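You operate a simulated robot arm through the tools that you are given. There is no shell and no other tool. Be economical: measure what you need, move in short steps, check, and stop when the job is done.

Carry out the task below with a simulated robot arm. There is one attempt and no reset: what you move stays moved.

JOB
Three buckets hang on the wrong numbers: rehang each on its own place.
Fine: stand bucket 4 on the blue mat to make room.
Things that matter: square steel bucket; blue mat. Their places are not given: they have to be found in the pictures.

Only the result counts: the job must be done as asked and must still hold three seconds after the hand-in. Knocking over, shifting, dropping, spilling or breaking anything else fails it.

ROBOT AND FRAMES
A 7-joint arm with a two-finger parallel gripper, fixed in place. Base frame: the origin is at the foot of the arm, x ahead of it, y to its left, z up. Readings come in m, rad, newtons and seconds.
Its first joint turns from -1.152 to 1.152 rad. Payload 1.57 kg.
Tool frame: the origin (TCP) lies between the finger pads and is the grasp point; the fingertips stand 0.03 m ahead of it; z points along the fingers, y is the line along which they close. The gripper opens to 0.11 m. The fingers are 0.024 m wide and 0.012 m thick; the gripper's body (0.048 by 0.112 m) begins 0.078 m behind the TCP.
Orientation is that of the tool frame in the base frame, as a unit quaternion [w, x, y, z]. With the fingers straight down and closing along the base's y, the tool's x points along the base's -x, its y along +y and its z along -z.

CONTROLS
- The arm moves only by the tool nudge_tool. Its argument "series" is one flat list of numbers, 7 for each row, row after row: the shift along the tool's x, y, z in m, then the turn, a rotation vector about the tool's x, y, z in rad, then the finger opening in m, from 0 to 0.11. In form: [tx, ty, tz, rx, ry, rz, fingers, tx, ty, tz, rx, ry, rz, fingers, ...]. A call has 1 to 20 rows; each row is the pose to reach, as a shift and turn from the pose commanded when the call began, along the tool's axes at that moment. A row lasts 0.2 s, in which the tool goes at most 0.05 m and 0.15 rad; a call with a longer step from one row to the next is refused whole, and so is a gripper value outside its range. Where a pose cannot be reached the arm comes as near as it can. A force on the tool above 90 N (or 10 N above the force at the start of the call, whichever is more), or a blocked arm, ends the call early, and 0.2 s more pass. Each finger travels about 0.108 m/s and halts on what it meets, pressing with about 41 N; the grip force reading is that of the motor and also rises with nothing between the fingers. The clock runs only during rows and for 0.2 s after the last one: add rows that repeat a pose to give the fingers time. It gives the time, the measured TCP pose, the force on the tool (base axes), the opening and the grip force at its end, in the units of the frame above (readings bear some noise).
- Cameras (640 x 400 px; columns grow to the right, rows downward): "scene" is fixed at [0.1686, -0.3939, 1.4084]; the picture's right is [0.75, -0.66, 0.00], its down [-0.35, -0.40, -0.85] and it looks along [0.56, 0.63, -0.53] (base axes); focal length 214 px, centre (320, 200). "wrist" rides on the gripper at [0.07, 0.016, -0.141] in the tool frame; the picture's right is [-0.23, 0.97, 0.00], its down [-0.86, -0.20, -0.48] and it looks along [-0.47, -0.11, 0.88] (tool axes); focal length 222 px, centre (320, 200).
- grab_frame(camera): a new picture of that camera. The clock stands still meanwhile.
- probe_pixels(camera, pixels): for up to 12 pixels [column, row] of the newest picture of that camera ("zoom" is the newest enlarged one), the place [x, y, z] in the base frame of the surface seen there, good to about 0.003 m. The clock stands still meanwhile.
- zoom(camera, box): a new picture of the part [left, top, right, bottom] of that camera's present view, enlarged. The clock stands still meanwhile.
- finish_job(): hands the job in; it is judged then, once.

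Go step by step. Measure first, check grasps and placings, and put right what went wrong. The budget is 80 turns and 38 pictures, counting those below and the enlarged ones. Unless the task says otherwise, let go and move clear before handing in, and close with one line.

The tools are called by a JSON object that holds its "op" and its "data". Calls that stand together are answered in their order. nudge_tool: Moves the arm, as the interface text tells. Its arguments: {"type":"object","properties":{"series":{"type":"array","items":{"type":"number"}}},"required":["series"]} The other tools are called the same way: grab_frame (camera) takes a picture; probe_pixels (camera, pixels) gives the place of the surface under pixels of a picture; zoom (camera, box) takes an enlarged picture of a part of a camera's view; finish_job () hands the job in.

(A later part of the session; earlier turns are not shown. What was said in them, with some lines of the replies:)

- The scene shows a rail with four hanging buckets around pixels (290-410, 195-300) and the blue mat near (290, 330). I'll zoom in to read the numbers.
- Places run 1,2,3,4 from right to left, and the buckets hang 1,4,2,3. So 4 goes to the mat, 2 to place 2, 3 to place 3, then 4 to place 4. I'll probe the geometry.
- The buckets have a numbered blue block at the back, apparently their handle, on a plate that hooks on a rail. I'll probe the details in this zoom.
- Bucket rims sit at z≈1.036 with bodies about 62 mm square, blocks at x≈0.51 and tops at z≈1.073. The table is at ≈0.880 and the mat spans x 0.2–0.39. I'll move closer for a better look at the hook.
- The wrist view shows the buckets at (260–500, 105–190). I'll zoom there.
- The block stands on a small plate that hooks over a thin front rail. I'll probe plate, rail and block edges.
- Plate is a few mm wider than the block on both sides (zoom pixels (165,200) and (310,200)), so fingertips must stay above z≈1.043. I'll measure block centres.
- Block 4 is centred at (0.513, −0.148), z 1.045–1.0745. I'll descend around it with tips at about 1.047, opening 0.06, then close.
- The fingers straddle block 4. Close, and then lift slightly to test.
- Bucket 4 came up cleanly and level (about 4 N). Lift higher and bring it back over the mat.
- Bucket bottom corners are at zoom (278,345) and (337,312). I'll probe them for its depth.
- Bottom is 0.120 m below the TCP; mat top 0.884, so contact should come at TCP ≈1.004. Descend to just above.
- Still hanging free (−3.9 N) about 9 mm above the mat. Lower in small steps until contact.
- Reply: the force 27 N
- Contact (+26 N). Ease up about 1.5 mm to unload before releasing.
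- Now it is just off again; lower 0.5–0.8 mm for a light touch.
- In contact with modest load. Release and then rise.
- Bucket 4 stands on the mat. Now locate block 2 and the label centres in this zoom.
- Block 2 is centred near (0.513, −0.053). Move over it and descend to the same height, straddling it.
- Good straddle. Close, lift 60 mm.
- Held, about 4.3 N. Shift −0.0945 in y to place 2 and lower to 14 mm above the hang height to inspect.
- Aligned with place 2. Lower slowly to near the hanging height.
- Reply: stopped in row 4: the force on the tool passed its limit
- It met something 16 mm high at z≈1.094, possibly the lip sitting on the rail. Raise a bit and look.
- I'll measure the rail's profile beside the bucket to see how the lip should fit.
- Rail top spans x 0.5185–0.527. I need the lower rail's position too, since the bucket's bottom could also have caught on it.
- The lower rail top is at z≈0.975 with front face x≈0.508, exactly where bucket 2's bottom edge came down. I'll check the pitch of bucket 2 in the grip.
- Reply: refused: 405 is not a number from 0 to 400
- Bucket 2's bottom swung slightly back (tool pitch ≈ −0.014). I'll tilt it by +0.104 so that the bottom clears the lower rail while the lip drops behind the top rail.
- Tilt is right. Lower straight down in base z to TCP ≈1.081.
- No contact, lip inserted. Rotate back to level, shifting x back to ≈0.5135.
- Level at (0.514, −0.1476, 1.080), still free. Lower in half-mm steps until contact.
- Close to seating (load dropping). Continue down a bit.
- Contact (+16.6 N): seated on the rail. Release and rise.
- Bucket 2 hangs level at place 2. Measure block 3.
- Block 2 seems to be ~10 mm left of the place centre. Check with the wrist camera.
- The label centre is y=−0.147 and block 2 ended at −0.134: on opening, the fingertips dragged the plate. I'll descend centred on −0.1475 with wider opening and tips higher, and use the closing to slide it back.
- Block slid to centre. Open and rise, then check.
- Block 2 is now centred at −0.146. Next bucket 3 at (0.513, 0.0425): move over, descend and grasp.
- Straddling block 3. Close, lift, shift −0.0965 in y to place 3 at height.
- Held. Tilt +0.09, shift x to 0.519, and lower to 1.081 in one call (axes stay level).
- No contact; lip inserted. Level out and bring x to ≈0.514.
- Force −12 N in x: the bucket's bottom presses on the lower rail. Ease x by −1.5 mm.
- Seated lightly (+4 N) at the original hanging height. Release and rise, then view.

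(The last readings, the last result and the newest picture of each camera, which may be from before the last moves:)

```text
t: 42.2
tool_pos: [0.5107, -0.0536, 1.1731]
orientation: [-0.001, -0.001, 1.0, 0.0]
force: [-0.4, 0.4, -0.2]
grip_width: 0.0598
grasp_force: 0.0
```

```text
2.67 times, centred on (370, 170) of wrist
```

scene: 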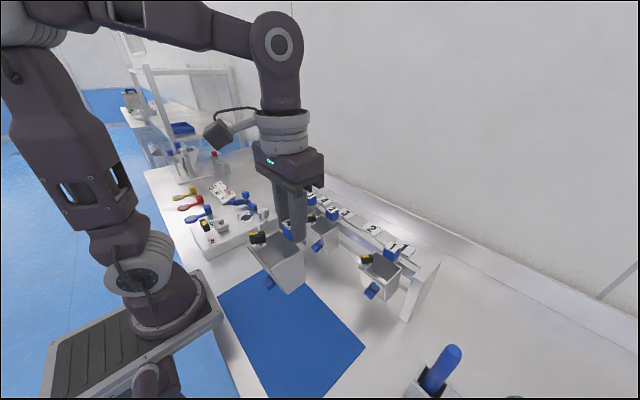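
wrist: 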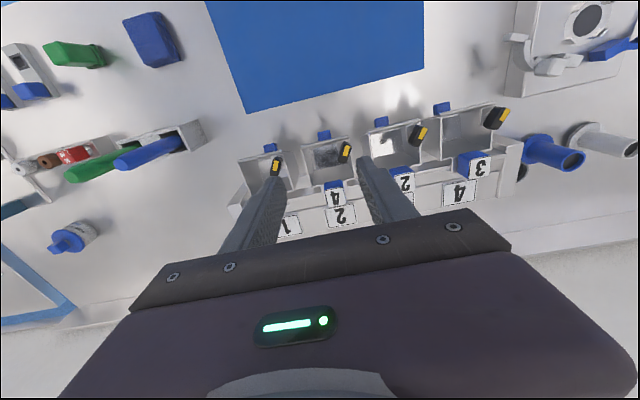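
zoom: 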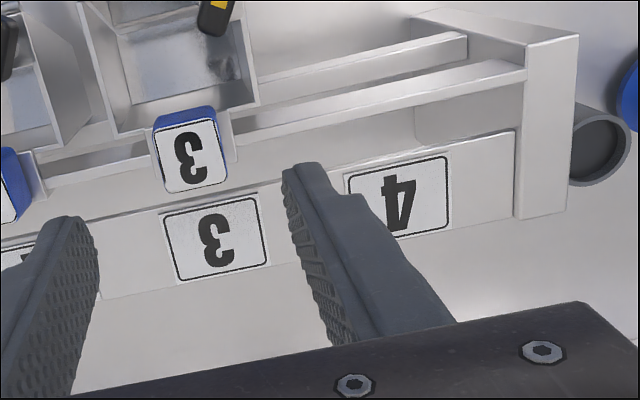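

Bucket 3 hangs centred on label 3. Now go over bucket 4 on the mat, stopping above the block.

{"op": "nudge_tool", "data": {"series": [0.04, -0.02, 0, 0, 0, 0, 0.06, 0.08, -0.04, 0, 0, 0, 0, 0.06, 0.12, -0.06, 0, 0, 0, 0, 0.06, 0.16, -0.08, 0, 0, 0, 0, 0.06, 0.189, -0.0945, 0.01, 0, 0, 0, 0.06, 0.189, -0.0945, 0.05, 0, 0, 0, 0.06, 0.189, -0.0945, 0.09, 0, 0, 0, 0.06, 0.189, -0.0945, 0.115, 0, 0, 0, 0.06, 0.189, -0.0945, 0.115, 0, 0, 0, 0.06]}}

{"op": "zoom", "data": {"camera": "wrist", "box": [220, 80, 420, 220]}}

```text
t: 44.2
tool_pos: [0.3229, -0.1484, 1.0576]
orientation: [0.0, -0.001, 1.0, 0.001]
force: [1.1, 1.4, -0.5]
grip_width: 0.06
grasp_force: 0.0
```

```text
2.86 times, centred on (320, 150) of wrist
```

zoom: 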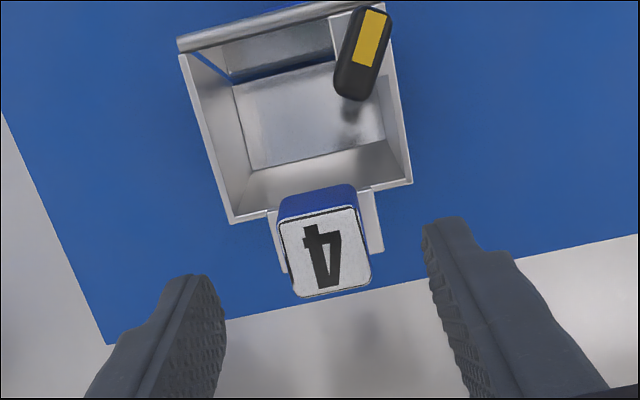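

{"op": "probe_pixels", "data": {"camera": "zoom", "pixels": [[287, 228], [354, 213], [298, 290], [365, 278], [320, 255], [375, 240], [276, 262]]}}

```text
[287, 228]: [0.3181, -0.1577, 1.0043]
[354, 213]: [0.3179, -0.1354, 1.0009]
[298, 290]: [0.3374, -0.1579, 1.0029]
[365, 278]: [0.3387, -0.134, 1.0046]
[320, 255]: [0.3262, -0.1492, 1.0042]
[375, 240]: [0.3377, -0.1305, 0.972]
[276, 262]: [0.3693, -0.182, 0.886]
```

Block 4 is centred at (0.328, −0.147), top 1.0037. Descend to TCP (0.326, −0.147, 1.0085) and close.

{"op": "nudge_tool", "data": {"series": [-0.003, 0.0015, 0.025, 0, 0, 0, 0.06, -0.003, 0.0015, 0.042, 0, 0, 0, 0.06, -0.003, 0.0015, 0.049, 0, 0, 0, 0.06, -0.003, 0.0015, 0.049, 0, 0, 0, 0.06]}}

{"op": "nudge_tool", "data": {"series": [0, 0, 0, 0, 0, 0, 0.02, 0, 0, 0, 0, 0, 0, 0.0, 0, 0, 0, 0, 0, 0, 0.0]}}

{"op": "nudge_tool", "data": {"series": [0, 0, -0.01, 0, 0, 0, 0, 0, 0, -0.04, 0, 0, 0, 0, 0, 0, -0.08, 0, 0, 0, 0, 0, 0, -0.12, 0, 0, 0, 0, 0, 0, -0.16, 0, 0, 0, 0, 0, 0, -0.19, 0, 0, 0, 0, 0, 0, -0.19, 0, 0, 0, 0]}}

```text
t: 45.2
tool_pos: [0.3265, -0.1467, 1.0081]
orientation: [-0.001, -0.001, 1.0, 0.001]
force: [0.2, 0.2, -0.6]
grip_width: 0.0601
grasp_force: 0.1
```

```text
t: 46.0
tool_pos: [0.3261, -0.1464, 1.0086]
orientation: [-0.001, -0.001, 1.0, 0.001]
force: [0.2, -0.7, 0.3]
grip_width: 0.0278
grasp_force: 38.2
```

```text
t: 47.6
tool_pos: [0.3261, -0.1478, 1.1989]
orientation: [0.0, -0.002, 1.0, 0.001]
force: [-0.6, -0.9, -3.9]
grip_width: 0.0273
grasp_force: 38.2
```

Held (3.9 N). Raise slightly, move in y to 0.043, then x to 0.513.

{"op": "nudge_tool", "data": {"series": [0, 0.03, -0.02, 0, 0, 0, 0, 0, 0.07, -0.03, 0, 0, 0, 0, 0, 0.11, -0.03, 0, 0, 0, 0, 0, 0.15, -0.03, 0, 0, 0, 0, 0, 0.19, -0.03, 0, 0, 0, 0, -0.04, 0.191, -0.03, 0, 0, 0, 0, -0.08, 0.191, -0.03, 0, 0, 0, 0, -0.12, 0.191, -0.03, 0, 0, 0, 0, -0.16, 0.191, -0.03, 0, 0, 0, 0, -0.187, 0.191, -0.03, 0, 0, 0, 0, -0.187, 0.191, -0.01, 0, 0, 0, 0, -0.187, 0.191, 0.03, 0, 0, 0, 0, -0.187, 0.191, 0.062, 0, 0, 0, 0, -0.187, 0.191, 0.062, 0, 0, 0, 0]}}

{"op": "zoom", "data": {"camera": "scene", "box": [270, 170, 370, 260]}}

```text
t: 50.6
tool_pos: [0.5137, 0.045, 1.1349]
orientation: [0.0, -0.001, 1.0, 0.001]
force: [0.1, 0.5, -3.7]
grip_width: 0.0277
grasp_force: 37.8
```

```text
4.44 times, centred on (320, 215) of scene
```

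zoom: 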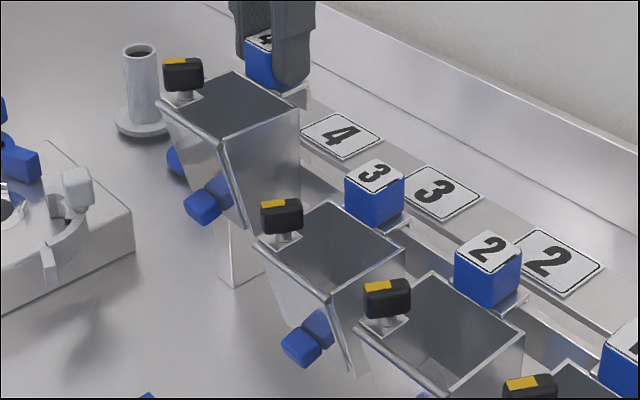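

Bucket 4 is above place 4. Same tilt-insert procedure: tilt +0.09, x to 0.519, lower to 1.082.

{"op": "nudge_tool", "data": {"series": [-0.003, -0.0012, 0, 0, 0.045, 0, 0, -0.0058, -0.0012, 0, 0, 0.09, 0, 0, -0.0058, -0.0012, 0.013, 0, 0.09, 0, 0, -0.0058, -0.0012, 0.022, 0, 0.09, 0, 0, -0.0058, -0.0012, 0.03, 0, 0.09, 0, 0, -0.0058, -0.0012, 0.037, 0, 0.09, 0, 0, -0.0058, -0.0012, 0.044, 0, 0.09, 0, 0, -0.0058, -0.0012, 0.05, 0, 0.09, 0, 0, -0.0058, -0.0012, 0.053, 0, 0.09, 0, 0, -0.0058, -0.0012, 0.053, 0, 0.09, 0, 0]}}

```text
t: 52.8
tool_pos: [0.5178, 0.0434, 1.0839]
orientation: [-0.045, -0.001, 0.999, 0.0]
force: [-1.3, 0.6, -4.0]
grip_width: 0.0272
grasp_force: 38.6
```

Inserted freely. Level out with x back to ≈0.513.

{"op": "nudge_tool", "data": {"series": [0.002, 0, 0.0003, 0, -0.03, 0, 0, 0.004, 0, 0.0006, 0, -0.06, 0, 0, 0.006, 0, 0.001, 0, -0.09, 0, 0, 0.006, 0, 0.001, 0, -0.09, 0, 0]}}

```text
t: 53.8
tool_pos: [0.511, 0.0438, 1.084]
orientation: [0.001, -0.001, 1.0, 0.0]
force: [-0.5, -0.7, -3.8]
grip_width: 0.0277
grasp_force: 38.0
```

Level and free. Lower gradually.

{"op": "nudge_tool", "data": {"series": [0, 0, 0.001, 0, 0, 0, 0, 0, 0, 0.002, 0, 0, 0, 0, 0, 0, 0.003, 0, 0, 0, 0, 0, 0, 0.0035, 0, 0, 0, 0]}}

```text
t: 54.8
tool_pos: [0.5127, 0.0434, 1.0798]
orientation: [0.0, -0.001, 1.0, -0.001]
force: [-0.1, 0.0, -3.8]
grip_width: 0.0277
grasp_force: 37.8
```

{"op": "nudge_tool", "data": {"series": [0, 0, 0.0006, 0, 0, 0, 0, 0, 0, 0.0012, 0, 0, 0, 0, 0, 0, 0.0016, 0, 0, 0, 0]}}

```text
t: 55.6
tool_pos: [0.512, 0.0434, 1.0804]
orientation: [0.001, -0.001, 1.0, 0.001]
force: [-5.8, 2.1, 25.2]
grip_width: 0.0273
grasp_force: 38.1
```

Contact at the expected hanging height. Ease off 0.5 mm.

{"op": "nudge_tool", "data": {"series": [0, 0, -0.0005, 0, 0, 0, 0, 0, 0, -0.0005, 0, 0, 0, 0]}}

```text
t: 56.2
tool_pos: [0.5111, 0.0435, 1.0799]
orientation: [0.001, -0.001, 1.0, 0.0]
force: [-1.5, 3.6, 25.6]
grip_width: 0.0275
grasp_force: 38.2
```

{"op": "nudge_tool", "data": {"series": [0, 0, -0.0007, 0, 0, 0, 0, 0, 0, -0.0007, 0, 0, 0, 0]}}

```text
t: 56.8
tool_pos: [0.5114, 0.0445, 1.08]
orientation: [0.001, -0.001, 1.0, 0.001]
force: [1.3, 6.4, 17.0]
grip_width: 0.0275
grasp_force: 38.1
```

{"op": "nudge_tool", "data": {"series": [0, 0, -0.0005, 0, 0, 0, 0, 0, 0, -0.0005, 0, 0, 0, 0]}}

{"op": "zoom", "data": {"camera": "scene", "box": [270, 170, 370, 260]}}

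```text
t: 57.4
tool_pos: [0.5128, 0.0424, 1.08]
orientation: [-0.002, -0.001, 1.0, 0.0]
force: [-0.1, 1.5, -0.6]
grip_width: 0.0276
grasp_force: 38.2
```

```text
4.44 times, centred on (320, 215) of scene
```

zoom: 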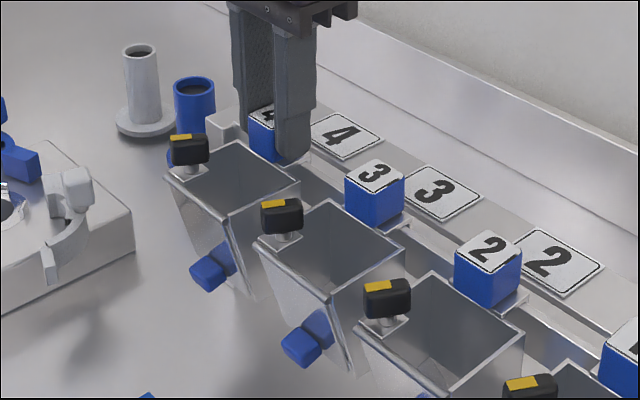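

Partially supported and in line with the others. Release and rise.

{"op": "nudge_tool", "data": {"series": [0, 0, 0, 0, 0, 0, 0.035, 0, 0, 0, 0, 0, 0, 0.055, 0, 0, 0, 0, 0, 0, 0.06, 0, 0, -0.02, 0, 0, 0, 0.06, 0, 0, -0.06, 0, 0, 0, 0.06, 0.02, 0, -0.1, 0, 0, 0, 0.06, 0.06, 0, -0.13, 0, 0, 0, 0.06, 0.1, 0, -0.15, 0, 0, 0, 0.06]}}

{"op": "zoom", "data": {"camera": "scene", "box": [270, 170, 430, 300]}}

```text
t: 59.2
tool_pos: [0.4107, 0.0427, 1.2292]
orientation: [-0.001, 0.0, 1.0, 0.0]
force: [0.2, 0.3, 0.1]
grip_width: 0.06
grasp_force: 0.0
```

```text
3.08 times, centred on (350, 235) of scene
```

zoom: 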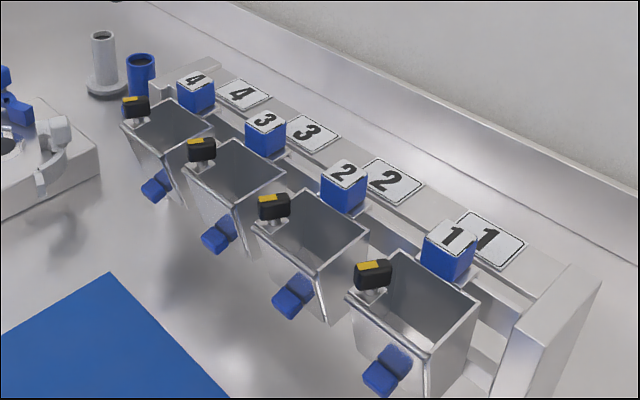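

All four match their numbers. A quick probe of block positions for centring.

{"op": "probe_pixels", "data": {"camera": "zoom", "pixels": [[195, 80], [266, 120], [345, 174], [449, 235], [244, 94], [309, 132], [387, 180], [488, 238], [240, 145], [308, 193], [183, 104]]}}

```text
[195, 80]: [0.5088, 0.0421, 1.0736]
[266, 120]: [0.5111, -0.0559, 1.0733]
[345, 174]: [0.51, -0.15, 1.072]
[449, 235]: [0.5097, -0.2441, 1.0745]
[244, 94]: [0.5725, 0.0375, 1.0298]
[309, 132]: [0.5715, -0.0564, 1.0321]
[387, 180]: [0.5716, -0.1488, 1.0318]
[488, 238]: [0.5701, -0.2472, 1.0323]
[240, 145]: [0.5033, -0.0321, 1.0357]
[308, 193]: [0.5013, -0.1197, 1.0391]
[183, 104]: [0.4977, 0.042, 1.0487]
```

Block and label centres agree within a few millimetres for all four places, block tops are all at z≈1.073, and the arm is clear. Handing in.

{"op": "finish_job", "data": {}}

```text
The job is handed in.
```

Buckets 2, 3 and 4 now hang on their own numbers, with bucket 4 parked on the blue mat in between; bucket 1 was left in place, and the job is handed in.
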